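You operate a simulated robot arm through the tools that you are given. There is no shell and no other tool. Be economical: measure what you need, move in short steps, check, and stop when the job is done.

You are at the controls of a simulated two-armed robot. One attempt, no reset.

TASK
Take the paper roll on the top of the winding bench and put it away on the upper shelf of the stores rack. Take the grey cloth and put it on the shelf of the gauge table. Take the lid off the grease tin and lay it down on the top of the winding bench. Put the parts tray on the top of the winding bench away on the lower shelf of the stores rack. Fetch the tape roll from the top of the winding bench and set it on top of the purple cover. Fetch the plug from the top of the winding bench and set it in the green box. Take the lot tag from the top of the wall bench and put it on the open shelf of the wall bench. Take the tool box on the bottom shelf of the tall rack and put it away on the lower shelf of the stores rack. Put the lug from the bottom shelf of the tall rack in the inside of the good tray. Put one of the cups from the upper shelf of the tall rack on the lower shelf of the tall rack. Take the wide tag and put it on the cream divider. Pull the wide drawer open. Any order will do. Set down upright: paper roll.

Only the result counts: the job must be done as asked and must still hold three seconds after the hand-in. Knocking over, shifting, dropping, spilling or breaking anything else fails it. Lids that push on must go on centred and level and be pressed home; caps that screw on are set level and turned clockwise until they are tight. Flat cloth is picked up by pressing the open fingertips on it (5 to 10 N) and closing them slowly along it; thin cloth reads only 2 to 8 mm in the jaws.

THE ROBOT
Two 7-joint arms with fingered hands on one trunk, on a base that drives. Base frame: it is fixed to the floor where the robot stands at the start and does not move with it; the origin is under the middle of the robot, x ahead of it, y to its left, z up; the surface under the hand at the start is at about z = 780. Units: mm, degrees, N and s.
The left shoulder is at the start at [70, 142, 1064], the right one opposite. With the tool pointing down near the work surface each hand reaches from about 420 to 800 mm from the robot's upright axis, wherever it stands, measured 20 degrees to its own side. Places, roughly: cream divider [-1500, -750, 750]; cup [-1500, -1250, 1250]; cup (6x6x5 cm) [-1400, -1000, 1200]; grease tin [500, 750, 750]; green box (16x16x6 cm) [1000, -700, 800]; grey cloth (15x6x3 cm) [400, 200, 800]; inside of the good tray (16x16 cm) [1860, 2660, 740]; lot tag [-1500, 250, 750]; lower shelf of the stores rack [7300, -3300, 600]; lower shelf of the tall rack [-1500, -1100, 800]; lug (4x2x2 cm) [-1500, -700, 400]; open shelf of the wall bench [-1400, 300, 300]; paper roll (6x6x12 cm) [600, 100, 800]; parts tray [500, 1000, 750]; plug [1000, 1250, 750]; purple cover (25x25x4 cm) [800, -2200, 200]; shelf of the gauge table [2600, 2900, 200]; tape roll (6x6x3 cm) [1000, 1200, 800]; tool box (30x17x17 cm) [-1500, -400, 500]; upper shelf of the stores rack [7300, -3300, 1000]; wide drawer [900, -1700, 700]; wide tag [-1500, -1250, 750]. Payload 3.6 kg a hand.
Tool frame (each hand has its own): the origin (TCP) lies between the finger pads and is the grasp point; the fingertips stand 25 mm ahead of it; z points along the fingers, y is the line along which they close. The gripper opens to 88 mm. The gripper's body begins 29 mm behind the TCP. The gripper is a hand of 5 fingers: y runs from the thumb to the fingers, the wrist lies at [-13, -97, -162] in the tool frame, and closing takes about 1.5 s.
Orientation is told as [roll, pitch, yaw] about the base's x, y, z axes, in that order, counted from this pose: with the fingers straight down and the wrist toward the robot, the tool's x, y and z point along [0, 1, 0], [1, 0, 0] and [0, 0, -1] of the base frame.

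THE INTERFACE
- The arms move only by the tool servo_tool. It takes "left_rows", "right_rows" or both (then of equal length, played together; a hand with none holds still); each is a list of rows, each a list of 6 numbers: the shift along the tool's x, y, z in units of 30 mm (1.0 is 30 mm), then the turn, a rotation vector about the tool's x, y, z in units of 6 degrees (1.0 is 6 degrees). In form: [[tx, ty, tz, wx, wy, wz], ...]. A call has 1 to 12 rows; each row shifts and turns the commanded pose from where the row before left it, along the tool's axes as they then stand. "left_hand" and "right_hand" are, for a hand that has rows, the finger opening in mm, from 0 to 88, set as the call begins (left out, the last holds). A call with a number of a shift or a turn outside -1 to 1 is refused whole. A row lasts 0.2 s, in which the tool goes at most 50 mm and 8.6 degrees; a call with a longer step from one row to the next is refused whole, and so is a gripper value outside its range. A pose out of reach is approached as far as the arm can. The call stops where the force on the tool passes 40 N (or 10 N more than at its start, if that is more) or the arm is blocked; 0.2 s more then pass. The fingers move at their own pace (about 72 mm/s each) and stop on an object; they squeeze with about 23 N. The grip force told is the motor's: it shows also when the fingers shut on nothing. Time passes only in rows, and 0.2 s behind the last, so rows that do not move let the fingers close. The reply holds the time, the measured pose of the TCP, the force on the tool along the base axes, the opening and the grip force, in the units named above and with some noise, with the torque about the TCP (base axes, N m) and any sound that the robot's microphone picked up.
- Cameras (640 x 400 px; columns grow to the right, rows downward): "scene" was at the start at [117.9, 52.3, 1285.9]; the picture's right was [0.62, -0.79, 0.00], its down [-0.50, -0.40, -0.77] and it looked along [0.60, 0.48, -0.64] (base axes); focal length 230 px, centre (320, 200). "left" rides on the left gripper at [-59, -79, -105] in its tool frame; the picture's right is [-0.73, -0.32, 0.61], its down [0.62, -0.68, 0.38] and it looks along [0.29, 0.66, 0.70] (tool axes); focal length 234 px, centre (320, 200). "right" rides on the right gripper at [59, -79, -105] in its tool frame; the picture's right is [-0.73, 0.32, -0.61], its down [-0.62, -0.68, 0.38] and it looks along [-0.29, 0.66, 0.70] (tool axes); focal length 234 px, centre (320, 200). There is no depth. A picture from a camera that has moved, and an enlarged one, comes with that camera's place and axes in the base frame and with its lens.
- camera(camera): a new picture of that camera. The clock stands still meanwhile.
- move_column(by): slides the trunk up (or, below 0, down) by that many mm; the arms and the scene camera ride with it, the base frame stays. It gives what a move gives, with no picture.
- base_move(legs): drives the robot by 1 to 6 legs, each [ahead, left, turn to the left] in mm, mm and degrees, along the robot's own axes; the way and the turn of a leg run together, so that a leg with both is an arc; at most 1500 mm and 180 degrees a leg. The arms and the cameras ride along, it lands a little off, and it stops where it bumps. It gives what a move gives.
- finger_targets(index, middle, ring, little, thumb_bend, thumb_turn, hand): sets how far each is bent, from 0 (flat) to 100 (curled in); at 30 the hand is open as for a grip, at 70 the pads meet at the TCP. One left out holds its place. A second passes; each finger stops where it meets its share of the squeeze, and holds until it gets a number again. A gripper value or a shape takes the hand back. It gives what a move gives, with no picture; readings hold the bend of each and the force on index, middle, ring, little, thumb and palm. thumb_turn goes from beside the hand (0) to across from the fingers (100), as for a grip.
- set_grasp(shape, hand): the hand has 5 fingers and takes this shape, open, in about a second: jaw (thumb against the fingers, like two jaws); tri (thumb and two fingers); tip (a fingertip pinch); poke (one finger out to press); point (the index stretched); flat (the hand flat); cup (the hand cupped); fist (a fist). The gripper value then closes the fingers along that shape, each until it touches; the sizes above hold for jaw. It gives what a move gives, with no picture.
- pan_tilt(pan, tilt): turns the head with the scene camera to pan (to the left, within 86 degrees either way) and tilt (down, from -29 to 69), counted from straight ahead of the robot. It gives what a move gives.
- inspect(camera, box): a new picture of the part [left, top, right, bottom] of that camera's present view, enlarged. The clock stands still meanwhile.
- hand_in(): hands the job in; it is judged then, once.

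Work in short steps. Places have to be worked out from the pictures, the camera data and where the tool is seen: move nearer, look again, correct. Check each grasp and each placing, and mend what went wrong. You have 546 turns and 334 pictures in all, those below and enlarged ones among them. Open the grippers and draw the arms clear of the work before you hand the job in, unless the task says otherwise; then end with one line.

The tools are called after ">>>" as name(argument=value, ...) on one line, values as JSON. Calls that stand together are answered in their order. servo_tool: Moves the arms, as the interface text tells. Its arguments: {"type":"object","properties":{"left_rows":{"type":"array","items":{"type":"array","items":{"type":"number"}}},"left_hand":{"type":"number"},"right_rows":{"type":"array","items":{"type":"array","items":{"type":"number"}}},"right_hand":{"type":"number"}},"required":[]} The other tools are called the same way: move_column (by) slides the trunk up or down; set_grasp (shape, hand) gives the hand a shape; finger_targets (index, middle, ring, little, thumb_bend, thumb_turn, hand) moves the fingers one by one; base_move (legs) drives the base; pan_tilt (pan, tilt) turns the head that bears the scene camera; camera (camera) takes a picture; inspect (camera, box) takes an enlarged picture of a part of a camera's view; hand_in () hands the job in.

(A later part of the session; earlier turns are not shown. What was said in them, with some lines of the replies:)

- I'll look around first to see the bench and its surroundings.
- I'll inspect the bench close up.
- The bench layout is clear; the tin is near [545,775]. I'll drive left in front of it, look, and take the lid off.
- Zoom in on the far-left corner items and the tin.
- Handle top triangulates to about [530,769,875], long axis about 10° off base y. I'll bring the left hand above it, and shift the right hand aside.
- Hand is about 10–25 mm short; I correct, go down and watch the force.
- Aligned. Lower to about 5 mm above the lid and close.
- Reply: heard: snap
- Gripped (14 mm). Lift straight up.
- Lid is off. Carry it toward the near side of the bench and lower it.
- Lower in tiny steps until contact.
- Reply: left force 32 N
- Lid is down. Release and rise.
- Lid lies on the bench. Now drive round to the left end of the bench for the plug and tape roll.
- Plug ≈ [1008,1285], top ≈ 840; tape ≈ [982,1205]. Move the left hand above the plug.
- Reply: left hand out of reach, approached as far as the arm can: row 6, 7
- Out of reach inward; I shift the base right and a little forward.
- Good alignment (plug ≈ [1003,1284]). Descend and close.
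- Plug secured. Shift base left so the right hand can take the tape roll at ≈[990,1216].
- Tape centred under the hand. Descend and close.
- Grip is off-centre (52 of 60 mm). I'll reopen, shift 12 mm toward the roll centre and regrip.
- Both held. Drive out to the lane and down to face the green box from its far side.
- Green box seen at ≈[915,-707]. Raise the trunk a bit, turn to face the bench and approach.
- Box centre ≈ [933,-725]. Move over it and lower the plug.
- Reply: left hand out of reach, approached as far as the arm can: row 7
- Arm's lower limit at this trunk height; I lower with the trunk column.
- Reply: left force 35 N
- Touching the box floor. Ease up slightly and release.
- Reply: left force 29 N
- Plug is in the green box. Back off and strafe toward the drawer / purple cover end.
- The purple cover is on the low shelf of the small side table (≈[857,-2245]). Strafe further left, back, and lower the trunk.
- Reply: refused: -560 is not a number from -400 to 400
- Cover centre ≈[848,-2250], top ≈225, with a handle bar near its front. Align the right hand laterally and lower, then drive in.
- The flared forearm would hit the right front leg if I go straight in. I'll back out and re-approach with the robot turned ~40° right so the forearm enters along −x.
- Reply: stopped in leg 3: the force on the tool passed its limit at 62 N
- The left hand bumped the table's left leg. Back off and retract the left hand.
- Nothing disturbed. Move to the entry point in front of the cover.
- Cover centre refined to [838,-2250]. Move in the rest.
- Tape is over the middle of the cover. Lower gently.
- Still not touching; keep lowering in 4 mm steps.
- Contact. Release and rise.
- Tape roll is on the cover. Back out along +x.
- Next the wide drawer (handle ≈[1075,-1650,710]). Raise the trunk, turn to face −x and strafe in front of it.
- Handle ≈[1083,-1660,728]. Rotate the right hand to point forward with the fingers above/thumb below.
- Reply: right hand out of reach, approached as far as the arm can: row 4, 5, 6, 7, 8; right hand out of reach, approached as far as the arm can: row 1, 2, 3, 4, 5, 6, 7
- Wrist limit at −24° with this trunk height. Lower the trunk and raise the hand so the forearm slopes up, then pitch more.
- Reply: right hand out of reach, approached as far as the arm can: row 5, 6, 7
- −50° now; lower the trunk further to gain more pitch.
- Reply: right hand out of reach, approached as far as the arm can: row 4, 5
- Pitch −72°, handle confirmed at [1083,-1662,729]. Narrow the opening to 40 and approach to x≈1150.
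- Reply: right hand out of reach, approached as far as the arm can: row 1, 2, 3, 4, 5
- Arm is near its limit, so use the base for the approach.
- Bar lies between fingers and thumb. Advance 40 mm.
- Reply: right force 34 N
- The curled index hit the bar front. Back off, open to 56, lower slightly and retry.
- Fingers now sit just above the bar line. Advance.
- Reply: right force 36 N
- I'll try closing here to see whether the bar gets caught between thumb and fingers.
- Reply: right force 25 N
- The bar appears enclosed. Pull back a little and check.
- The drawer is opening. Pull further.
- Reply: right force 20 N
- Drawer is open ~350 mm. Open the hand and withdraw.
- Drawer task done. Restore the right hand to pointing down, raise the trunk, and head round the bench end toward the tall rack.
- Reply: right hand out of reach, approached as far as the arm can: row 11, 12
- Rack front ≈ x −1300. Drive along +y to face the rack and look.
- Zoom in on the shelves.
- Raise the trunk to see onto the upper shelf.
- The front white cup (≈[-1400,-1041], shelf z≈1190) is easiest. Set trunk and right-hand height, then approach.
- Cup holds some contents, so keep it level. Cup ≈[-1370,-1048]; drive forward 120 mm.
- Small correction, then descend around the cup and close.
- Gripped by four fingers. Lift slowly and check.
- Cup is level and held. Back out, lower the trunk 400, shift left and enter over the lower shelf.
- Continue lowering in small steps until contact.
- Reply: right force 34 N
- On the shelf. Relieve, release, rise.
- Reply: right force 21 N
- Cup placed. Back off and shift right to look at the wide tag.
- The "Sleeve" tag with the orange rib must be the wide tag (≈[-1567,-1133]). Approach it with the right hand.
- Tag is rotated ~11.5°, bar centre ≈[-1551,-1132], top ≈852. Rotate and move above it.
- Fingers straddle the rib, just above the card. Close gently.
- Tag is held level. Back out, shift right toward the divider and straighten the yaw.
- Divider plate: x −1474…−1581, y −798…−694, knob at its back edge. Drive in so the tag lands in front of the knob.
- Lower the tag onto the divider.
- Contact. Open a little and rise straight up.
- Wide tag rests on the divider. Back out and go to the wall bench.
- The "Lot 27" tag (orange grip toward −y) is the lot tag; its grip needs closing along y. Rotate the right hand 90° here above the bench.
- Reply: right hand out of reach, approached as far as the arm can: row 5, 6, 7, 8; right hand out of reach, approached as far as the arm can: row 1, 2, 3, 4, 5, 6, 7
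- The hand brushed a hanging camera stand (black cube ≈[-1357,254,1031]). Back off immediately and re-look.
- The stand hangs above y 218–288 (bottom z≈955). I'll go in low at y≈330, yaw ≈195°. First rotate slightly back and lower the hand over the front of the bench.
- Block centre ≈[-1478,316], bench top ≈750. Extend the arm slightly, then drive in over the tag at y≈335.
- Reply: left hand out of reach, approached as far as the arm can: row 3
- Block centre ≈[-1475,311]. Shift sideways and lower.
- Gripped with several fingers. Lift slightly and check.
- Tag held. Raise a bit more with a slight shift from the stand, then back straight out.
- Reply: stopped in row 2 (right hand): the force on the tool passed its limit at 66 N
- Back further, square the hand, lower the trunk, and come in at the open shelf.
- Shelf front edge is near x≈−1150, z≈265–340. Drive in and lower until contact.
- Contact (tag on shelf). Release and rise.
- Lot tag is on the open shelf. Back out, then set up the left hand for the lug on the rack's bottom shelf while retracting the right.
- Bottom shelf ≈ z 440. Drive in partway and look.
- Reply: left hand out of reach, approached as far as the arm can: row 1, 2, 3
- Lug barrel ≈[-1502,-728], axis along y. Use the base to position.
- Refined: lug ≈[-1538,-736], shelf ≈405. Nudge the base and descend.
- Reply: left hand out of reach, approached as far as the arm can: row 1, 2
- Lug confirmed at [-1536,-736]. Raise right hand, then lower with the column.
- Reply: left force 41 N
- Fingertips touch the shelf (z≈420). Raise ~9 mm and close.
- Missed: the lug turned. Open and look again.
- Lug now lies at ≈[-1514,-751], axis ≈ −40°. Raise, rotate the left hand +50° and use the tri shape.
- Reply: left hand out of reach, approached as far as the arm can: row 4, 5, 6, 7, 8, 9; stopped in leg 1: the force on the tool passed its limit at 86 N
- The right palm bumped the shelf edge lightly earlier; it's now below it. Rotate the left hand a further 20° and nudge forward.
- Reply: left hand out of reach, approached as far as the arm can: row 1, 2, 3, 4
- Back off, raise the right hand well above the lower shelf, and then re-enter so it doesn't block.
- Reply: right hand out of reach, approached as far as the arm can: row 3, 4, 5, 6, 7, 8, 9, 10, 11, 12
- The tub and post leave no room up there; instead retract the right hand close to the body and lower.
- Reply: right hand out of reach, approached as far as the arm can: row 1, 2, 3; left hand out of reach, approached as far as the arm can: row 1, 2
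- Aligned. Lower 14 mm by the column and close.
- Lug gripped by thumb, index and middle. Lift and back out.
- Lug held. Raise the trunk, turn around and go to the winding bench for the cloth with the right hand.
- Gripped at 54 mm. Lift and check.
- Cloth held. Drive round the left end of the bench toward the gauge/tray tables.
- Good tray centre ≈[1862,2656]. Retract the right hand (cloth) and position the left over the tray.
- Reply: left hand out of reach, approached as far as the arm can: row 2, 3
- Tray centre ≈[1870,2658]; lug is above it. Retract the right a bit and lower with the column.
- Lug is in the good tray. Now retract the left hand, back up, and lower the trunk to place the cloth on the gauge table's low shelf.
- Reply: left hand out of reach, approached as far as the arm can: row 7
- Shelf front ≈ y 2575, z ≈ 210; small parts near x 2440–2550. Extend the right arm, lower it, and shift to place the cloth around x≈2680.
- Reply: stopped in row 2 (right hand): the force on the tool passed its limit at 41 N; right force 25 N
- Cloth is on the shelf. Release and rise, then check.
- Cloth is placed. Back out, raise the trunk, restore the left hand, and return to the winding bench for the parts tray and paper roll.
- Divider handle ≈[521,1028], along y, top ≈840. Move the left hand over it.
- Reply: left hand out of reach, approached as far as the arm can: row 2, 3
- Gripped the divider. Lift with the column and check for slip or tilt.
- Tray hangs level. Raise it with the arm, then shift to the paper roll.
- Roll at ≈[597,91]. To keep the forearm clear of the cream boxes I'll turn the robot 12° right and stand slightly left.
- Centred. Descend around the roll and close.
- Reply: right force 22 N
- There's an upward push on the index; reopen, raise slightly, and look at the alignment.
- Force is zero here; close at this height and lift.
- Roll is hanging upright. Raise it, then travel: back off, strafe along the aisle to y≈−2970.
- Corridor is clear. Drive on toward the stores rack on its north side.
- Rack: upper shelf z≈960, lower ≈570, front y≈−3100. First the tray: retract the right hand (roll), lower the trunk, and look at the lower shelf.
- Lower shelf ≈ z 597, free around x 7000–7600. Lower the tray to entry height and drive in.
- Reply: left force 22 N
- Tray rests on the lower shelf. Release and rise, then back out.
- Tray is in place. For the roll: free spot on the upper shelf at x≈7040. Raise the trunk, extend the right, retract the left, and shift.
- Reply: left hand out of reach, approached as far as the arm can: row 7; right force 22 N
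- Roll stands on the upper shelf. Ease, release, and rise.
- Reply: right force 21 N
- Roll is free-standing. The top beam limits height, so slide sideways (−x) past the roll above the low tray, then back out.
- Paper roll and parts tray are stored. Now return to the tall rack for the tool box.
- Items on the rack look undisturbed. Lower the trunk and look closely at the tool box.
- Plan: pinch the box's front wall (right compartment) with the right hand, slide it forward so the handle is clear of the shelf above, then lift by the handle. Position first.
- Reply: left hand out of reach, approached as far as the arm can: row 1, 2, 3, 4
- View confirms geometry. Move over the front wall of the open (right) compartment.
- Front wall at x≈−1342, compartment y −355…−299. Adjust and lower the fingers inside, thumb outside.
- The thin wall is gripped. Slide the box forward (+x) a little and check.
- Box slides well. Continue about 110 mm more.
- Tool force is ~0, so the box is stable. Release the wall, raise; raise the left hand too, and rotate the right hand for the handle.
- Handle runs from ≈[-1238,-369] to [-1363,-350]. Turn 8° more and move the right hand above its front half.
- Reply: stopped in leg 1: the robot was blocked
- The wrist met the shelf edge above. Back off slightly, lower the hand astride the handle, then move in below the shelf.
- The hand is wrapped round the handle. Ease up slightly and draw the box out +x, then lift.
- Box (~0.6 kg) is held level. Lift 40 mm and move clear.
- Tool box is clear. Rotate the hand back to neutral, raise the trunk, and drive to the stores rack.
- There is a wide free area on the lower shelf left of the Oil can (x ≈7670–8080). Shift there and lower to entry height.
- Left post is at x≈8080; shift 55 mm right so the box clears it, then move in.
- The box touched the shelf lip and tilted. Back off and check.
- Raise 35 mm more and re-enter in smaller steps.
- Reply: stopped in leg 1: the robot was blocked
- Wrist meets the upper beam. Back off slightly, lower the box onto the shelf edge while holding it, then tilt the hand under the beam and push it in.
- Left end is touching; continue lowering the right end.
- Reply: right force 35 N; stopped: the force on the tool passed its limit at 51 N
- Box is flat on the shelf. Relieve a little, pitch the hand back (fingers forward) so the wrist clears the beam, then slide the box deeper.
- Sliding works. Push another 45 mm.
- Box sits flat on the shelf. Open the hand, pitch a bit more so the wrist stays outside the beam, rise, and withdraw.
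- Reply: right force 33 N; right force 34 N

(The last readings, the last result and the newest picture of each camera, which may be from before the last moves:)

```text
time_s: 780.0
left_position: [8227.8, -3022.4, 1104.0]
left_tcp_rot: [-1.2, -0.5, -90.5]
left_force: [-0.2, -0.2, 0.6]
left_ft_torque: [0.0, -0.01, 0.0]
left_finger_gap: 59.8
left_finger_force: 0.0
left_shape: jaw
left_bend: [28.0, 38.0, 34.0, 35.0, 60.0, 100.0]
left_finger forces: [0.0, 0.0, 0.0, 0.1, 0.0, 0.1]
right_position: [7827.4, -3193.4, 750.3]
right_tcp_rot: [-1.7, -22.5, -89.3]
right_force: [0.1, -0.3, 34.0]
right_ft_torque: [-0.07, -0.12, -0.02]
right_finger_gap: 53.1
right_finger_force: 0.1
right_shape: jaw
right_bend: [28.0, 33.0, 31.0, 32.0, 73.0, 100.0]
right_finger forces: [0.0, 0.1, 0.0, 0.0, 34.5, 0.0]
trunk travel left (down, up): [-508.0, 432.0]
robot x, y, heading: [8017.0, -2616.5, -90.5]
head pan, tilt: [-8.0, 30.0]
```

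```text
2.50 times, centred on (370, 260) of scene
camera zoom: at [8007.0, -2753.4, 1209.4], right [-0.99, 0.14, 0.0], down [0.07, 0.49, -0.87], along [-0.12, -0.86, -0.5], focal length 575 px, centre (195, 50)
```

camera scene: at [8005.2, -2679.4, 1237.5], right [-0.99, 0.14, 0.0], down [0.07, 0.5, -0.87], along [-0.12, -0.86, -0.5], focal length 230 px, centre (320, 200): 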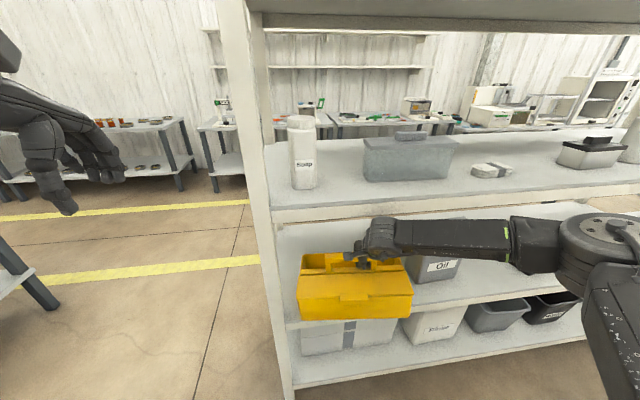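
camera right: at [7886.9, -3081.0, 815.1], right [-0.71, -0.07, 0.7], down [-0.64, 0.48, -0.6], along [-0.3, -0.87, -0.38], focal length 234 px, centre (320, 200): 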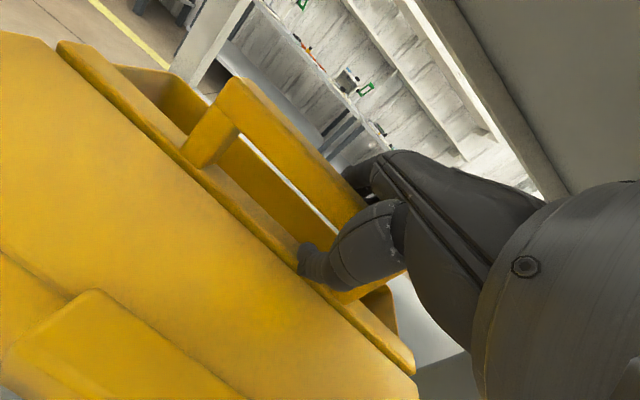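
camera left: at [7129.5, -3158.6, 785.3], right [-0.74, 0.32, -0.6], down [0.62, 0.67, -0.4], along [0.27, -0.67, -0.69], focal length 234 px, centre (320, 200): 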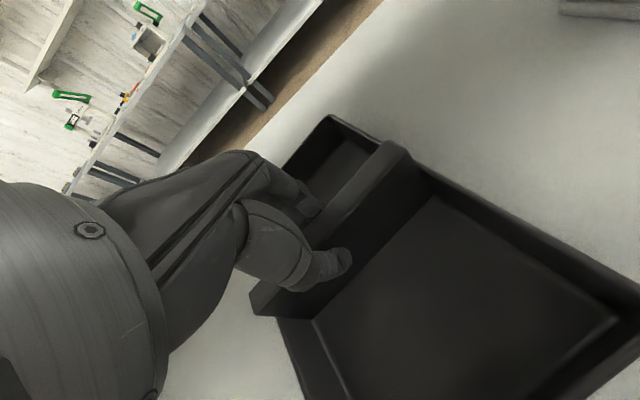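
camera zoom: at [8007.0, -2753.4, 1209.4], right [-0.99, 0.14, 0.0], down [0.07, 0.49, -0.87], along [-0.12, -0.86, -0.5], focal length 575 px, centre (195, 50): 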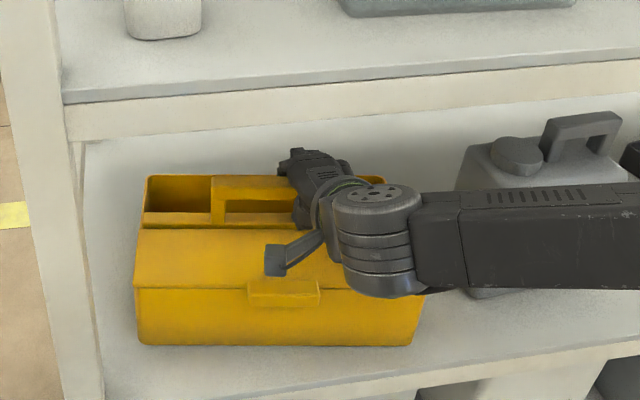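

Thumb tip presses on the ridge. Raise a few mm so it can open fully.

>>> move_column(by=8)

>>> servo_tool(right_rows=[[0, 0, 0, 0, 0, 0], [0, 0, 0, 0, 0, 0], [0, 0, 0, 0, 0, 0], [0, 0, 0, 0, 0, 0]], right_hand=85)

```text
time_s: 780.5
left_position: [8227.8, -3024.5, 1111.8]
left_tcp_rot: [-1.2, -0.5, -90.5]
left_force: [-0.5, -0.2, 0.4]
left_ft_torque: [-0.03, -0.02, 0.02]
left_finger_gap: 60.0
left_finger_force: 0.2
left_shape: jaw
left_bend: [28.0, 38.0, 34.0, 35.0, 60.0, 100.0]
left_finger forces: [0.1, 0.0, 0.1, 0.1, 0.1, 0.0]
right_position: [7828.0, -3194.4, 754.9]
right_tcp_rot: [-1.7, -22.2, -89.2]
right_force: [-0.5, -4.7, 20.0]
right_ft_torque: [-0.07, -0.03, -0.01]
right_finger_gap: 52.6
right_finger_force: 0.0
right_shape: jaw
right_bend: [28.0, 33.0, 31.0, 32.0, 68.0, 100.0]
right_finger forces: [0.1, 0.0, 0.0, 0.0, 20.9, 0.0]
trunk travel left (down, up): [-516.0, 424.0]
robot x, y, heading: [8019.1, -2617.4, -90.2]
head pan, tilt: [-8.0, 30.0]
```

```text
time_s: 781.5
left_position: [8228.0, -3022.7, 1111.5]
left_tcp_rot: [-1.1, -0.5, -90.5]
left_force: [-0.7, -0.6, 0.4]
left_ft_torque: [0.02, 0.01, 0.02]
left_finger_gap: 59.7
left_finger_force: 0.1
left_shape: jaw
left_bend: [28.0, 38.0, 34.0, 35.0, 60.0, 100.0]
left_finger forces: [0.1, 0.0, 0.0, 0.1, 0.1, 0.0]
right_position: [7826.4, -3193.5, 757.0]
right_tcp_rot: [-1.7, -22.2, -89.3]
right_force: [0.9, -1.9, 32.2]
right_ft_torque: [0.04, -0.15, 0.0]
right_finger_gap: 48.8
right_finger_force: 0.0
right_shape: jaw
right_bend: [31.0, 31.0, 30.0, 31.0, 59.0, 100.0]
right_finger forces: [0.0, 0.0, 0.1, 0.0, 32.5, 0.0]
trunk travel left (down, up): [-516.0, 424.0]
robot x, y, heading: [8017.0, -2617.4, -90.3]
head pan, tilt: [-8.0, 30.0]
```

>>> move_column(by=12)

>>> move_column(by=12)

>>> camera(camera="right")

```text
time_s: 782.1
left_position: [8225.9, -3025.9, 1122.6]
left_tcp_rot: [-1.0, -0.4, -90.6]
left_force: [0.2, 0.4, 0.4]
left_ft_torque: [0.03, 0.01, 0.0]
left_finger_gap: 59.9
left_finger_force: 0.1
left_shape: jaw
left_bend: [28.0, 38.0, 34.0, 35.0, 60.0, 100.0]
left_finger forces: [0.0, 0.1, 0.1, 0.0, 0.0, 0.0]
right_position: [7824.7, -3195.4, 763.2]
right_tcp_rot: [-1.7, -21.8, -89.3]
right_force: [0.4, -0.4, 0.5]
right_ft_torque: [-0.02, 0.01, 0.02]
right_finger_gap: 83.9
right_finger_force: 0.0
right_shape: jaw
right_bend: [31.0, 31.0, 30.0, 31.0, 31.0, 98.0]
right_finger forces: [0.0, 0.1, 0.0, 0.0, 0.4, 0.0]
trunk travel left (down, up): [-528.0, 412.0]
robot x, y, heading: [8015.9, -2614.3, -90.2]
head pan, tilt: [-8.0, 30.0]
```

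```text
time_s: 782.7
left_position: [8226.7, -3026.1, 1135.5]
left_tcp_rot: [-1.1, -0.3, -90.5]
left_force: [-0.3, 0.4, 0.1]
left_ft_torque: [-0.01, 0.02, 0.03]
left_finger_gap: 59.8
left_finger_force: 0.0
left_shape: jaw
left_bend: [28.0, 38.0, 34.0, 35.0, 60.0, 100.0]
left_finger forces: [0.0, 0.1, 0.0, 0.1, 0.0, 0.0]
right_position: [7826.7, -3197.0, 777.8]
right_tcp_rot: [-1.5, -22.0, -89.3]
right_force: [0.7, 0.5, 0.9]
right_ft_torque: [0.0, 0.02, -0.05]
right_finger_gap: 84.6
right_finger_force: 0.0
right_shape: jaw
right_bend: [31.0, 31.0, 30.0, 31.0, 31.0, 98.0]
right_finger forces: [0.0, 0.0, 0.1, 0.0, 0.0, 0.0]
trunk travel left (down, up): [-540.0, 400.0]
robot x, y, heading: [8014.3, -2618.5, -90.0]
head pan, tilt: [-8.0, 30.0]
```

```text
25 pictures are left
camera right: at [7885.5, -3084.1, 843.5], right [-0.71, -0.07, 0.7], down [-0.64, 0.49, -0.59], along [-0.3, -0.87, -0.39], focal length 234 px, centre (320, 200)
```

right: 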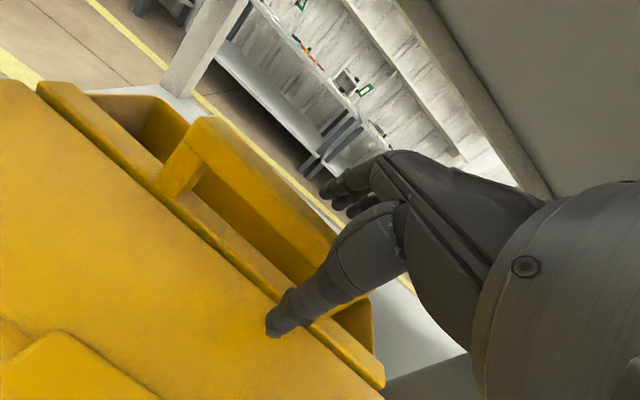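

>>> move_column(by=20)

>>> move_column(by=18)

>>> camera(camera="right")

```text
time_s: 783.4
left_position: [8226.6, -3027.7, 1155.6]
left_tcp_rot: [-1.2, -0.3, -90.5]
left_force: [0.1, -0.5, -0.1]
left_ft_torque: [-0.01, -0.01, 0.0]
left_finger_gap: 59.8
left_finger_force: 0.0
left_shape: jaw
left_bend: [28.0, 38.0, 34.0, 35.0, 60.0, 100.0]
left_finger forces: [0.0, 0.0, 0.0, 0.0, 0.1, 0.0]
right_position: [7826.5, -3198.1, 798.4]
right_tcp_rot: [-1.6, -22.0, -89.2]
right_force: [0.1, 0.3, 0.1]
right_ft_torque: [-0.05, 0.01, -0.01]
right_finger_gap: 84.6
right_finger_force: 0.0
right_shape: jaw
right_bend: [31.0, 31.0, 30.0, 31.0, 31.0, 98.0]
right_finger forces: [0.1, 0.0, 0.1, 0.0, 0.0, 0.0]
trunk travel left (down, up): [-560.0, 380.0]
robot x, y, heading: [8019.5, -2617.6, -90.3]
head pan, tilt: [-8.0, 30.0]
```

```text
time_s: 784.0
left_position: [8225.6, -3025.2, 1173.7]
left_tcp_rot: [-1.2, -0.2, -90.4]
left_force: [1.0, 0.0, 0.8]
left_ft_torque: [0.04, -0.01, 0.0]
left_finger_gap: 59.9
left_finger_force: 0.1
left_shape: jaw
left_bend: [28.0, 38.0, 34.0, 35.0, 60.0, 100.0]
left_finger forces: [0.0, 0.0, 0.1, 0.0, 0.0, 0.0]
right_position: [7826.3, -3197.0, 816.2]
right_tcp_rot: [-1.5, -21.9, -89.4]
right_force: [0.3, 0.7, 0.6]
right_ft_torque: [0.0, -0.01, 0.04]
right_finger_gap: 84.9
right_finger_force: 0.0
right_shape: jaw
right_bend: [31.0, 31.0, 30.0, 31.0, 31.0, 98.0]
right_finger forces: [0.0, 0.1, 0.1, 0.0, 0.0, 0.0]
trunk travel left (down, up): [-578.0, 362.0]
robot x, y, heading: [8014.4, -2621.2, -90.1]
head pan, tilt: [-8.0, 30.0]
```

```text
24 pictures are left
camera right: at [7885.5, -3084.2, 881.7], right [-0.71, -0.07, 0.7], down [-0.64, 0.49, -0.59], along [-0.3, -0.87, -0.39], focal length 234 px, centre (320, 200)
```

right: 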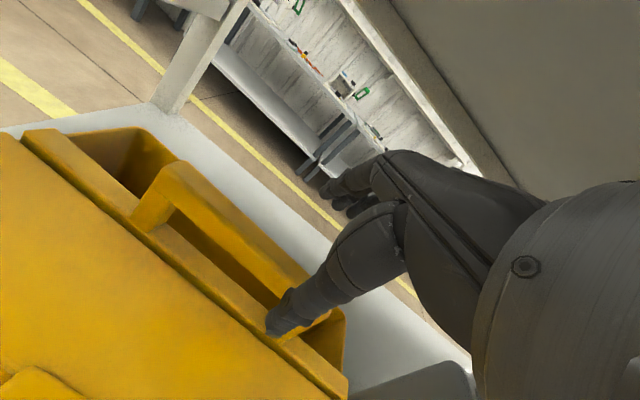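

Slide sideways past the handle end, then back straight out.

>>> base_move(legs=[[0, -95, 0]])

>>> base_move(legs=[[-320, 0, 0]])

>>> camera(camera="scene")

```text
time_s: 785.2
left_position: [8131.1, -3024.8, 1173.0]
left_tcp_rot: [-1.1, -0.2, -90.5]
left_force: [0.1, 0.4, 0.0]
left_ft_torque: [-0.01, 0.01, 0.02]
left_finger_gap: 59.9
left_finger_force: 0.1
left_shape: jaw
left_bend: [28.0, 38.0, 34.0, 35.0, 60.0, 100.0]
left_finger forces: [0.1, 0.1, 0.0, 0.1, 0.1, 0.1]
right_position: [7731.5, -3196.0, 816.1]
right_tcp_rot: [-1.6, -21.9, -89.3]
right_force: [-0.5, -0.3, 0.4]
right_ft_torque: [0.0, 0.01, -0.04]
right_finger_gap: 84.9
right_finger_force: 0.0
right_shape: jaw
right_bend: [31.0, 31.0, 30.0, 31.0, 31.0, 98.0]
right_finger forces: [0.1, 0.1, 0.0, 0.0, 0.0, 0.1]
trunk travel left (down, up): [-578.0, 362.0]
robot x, y, heading: [7922.9, -2616.9, -90.0]
head pan, tilt: [-8.0, 30.0]
```

```text
time_s: 787.3
left_position: [8131.7, -2707.6, 1172.2]
left_tcp_rot: [-1.0, -0.3, -90.6]
left_force: [-0.4, 0.0, 0.5]
left_ft_torque: [0.0, -0.03, 0.01]
left_finger_gap: 59.8
left_finger_force: 0.0
left_shape: jaw
left_bend: [28.0, 38.0, 34.0, 35.0, 60.0, 100.0]
left_finger forces: [0.0, 0.1, 0.0, 0.1, 0.1, 0.0]
right_position: [7732.5, -2878.1, 816.6]
right_tcp_rot: [-1.6, -22.2, -89.3]
right_force: [-0.4, 0.7, 0.2]
right_ft_torque: [-0.05, 0.02, 0.05]
right_finger_gap: 84.9
right_finger_force: 0.0
right_shape: jaw
right_bend: [31.0, 31.0, 30.0, 31.0, 31.0, 98.0]
right_finger forces: [0.1, 0.1, 0.0, 0.0, 0.0, 0.0]
trunk travel left (down, up): [-578.0, 362.0]
robot x, y, heading: [7925.0, -2299.8, -90.2]
head pan, tilt: [-8.0, 30.0]
```

```text
23 pictures are left
camera scene: at [7910.9, -2439.8, 1278.7], right [-0.99, 0.14, 0.0], down [0.07, 0.49, -0.87], along [-0.12, -0.86, -0.5], focal length 230 px, centre (320, 200)
```

scene: 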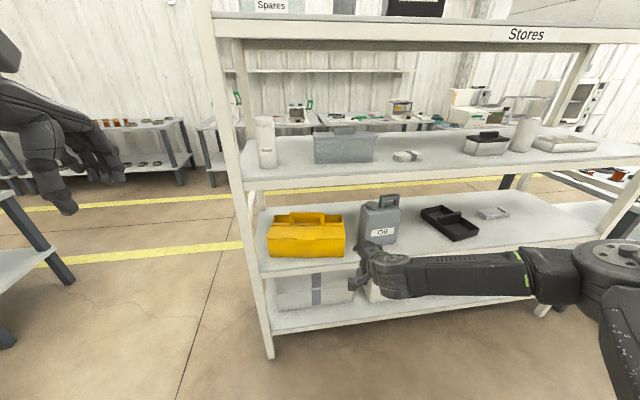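

>>> inspect(camera="scene", box=[240, 110, 560, 290])

```text
2.00 times, centred on (400, 200) of scene
camera zoom: at [7910.9, -2439.8, 1278.7], right [-0.99, 0.14, 0.0], down [0.07, 0.49, -0.87], along [-0.12, -0.86, -0.5], focal length 460 px, centre (160, 200)
```

zoom: 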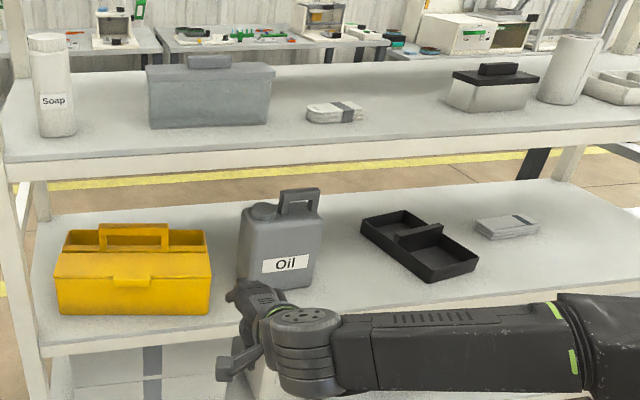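

Tool box, parts tray and paper roll are all resting properly on the stores rack, both hands are open and the arms are clear. Handing in.

>>> hand_in()

```text
The job is handed in.
```

All twelve items are done and the job is handed in. I checked each placement by camera when I made it. I did not go back to recheck the earlier ones at the end. On the way I bumped three things: the leg of the small side table, the hanging camera stand over the wall bench (66 N), and the tall rack's shelf edge (86 N). Nothing looked moved afterwards.
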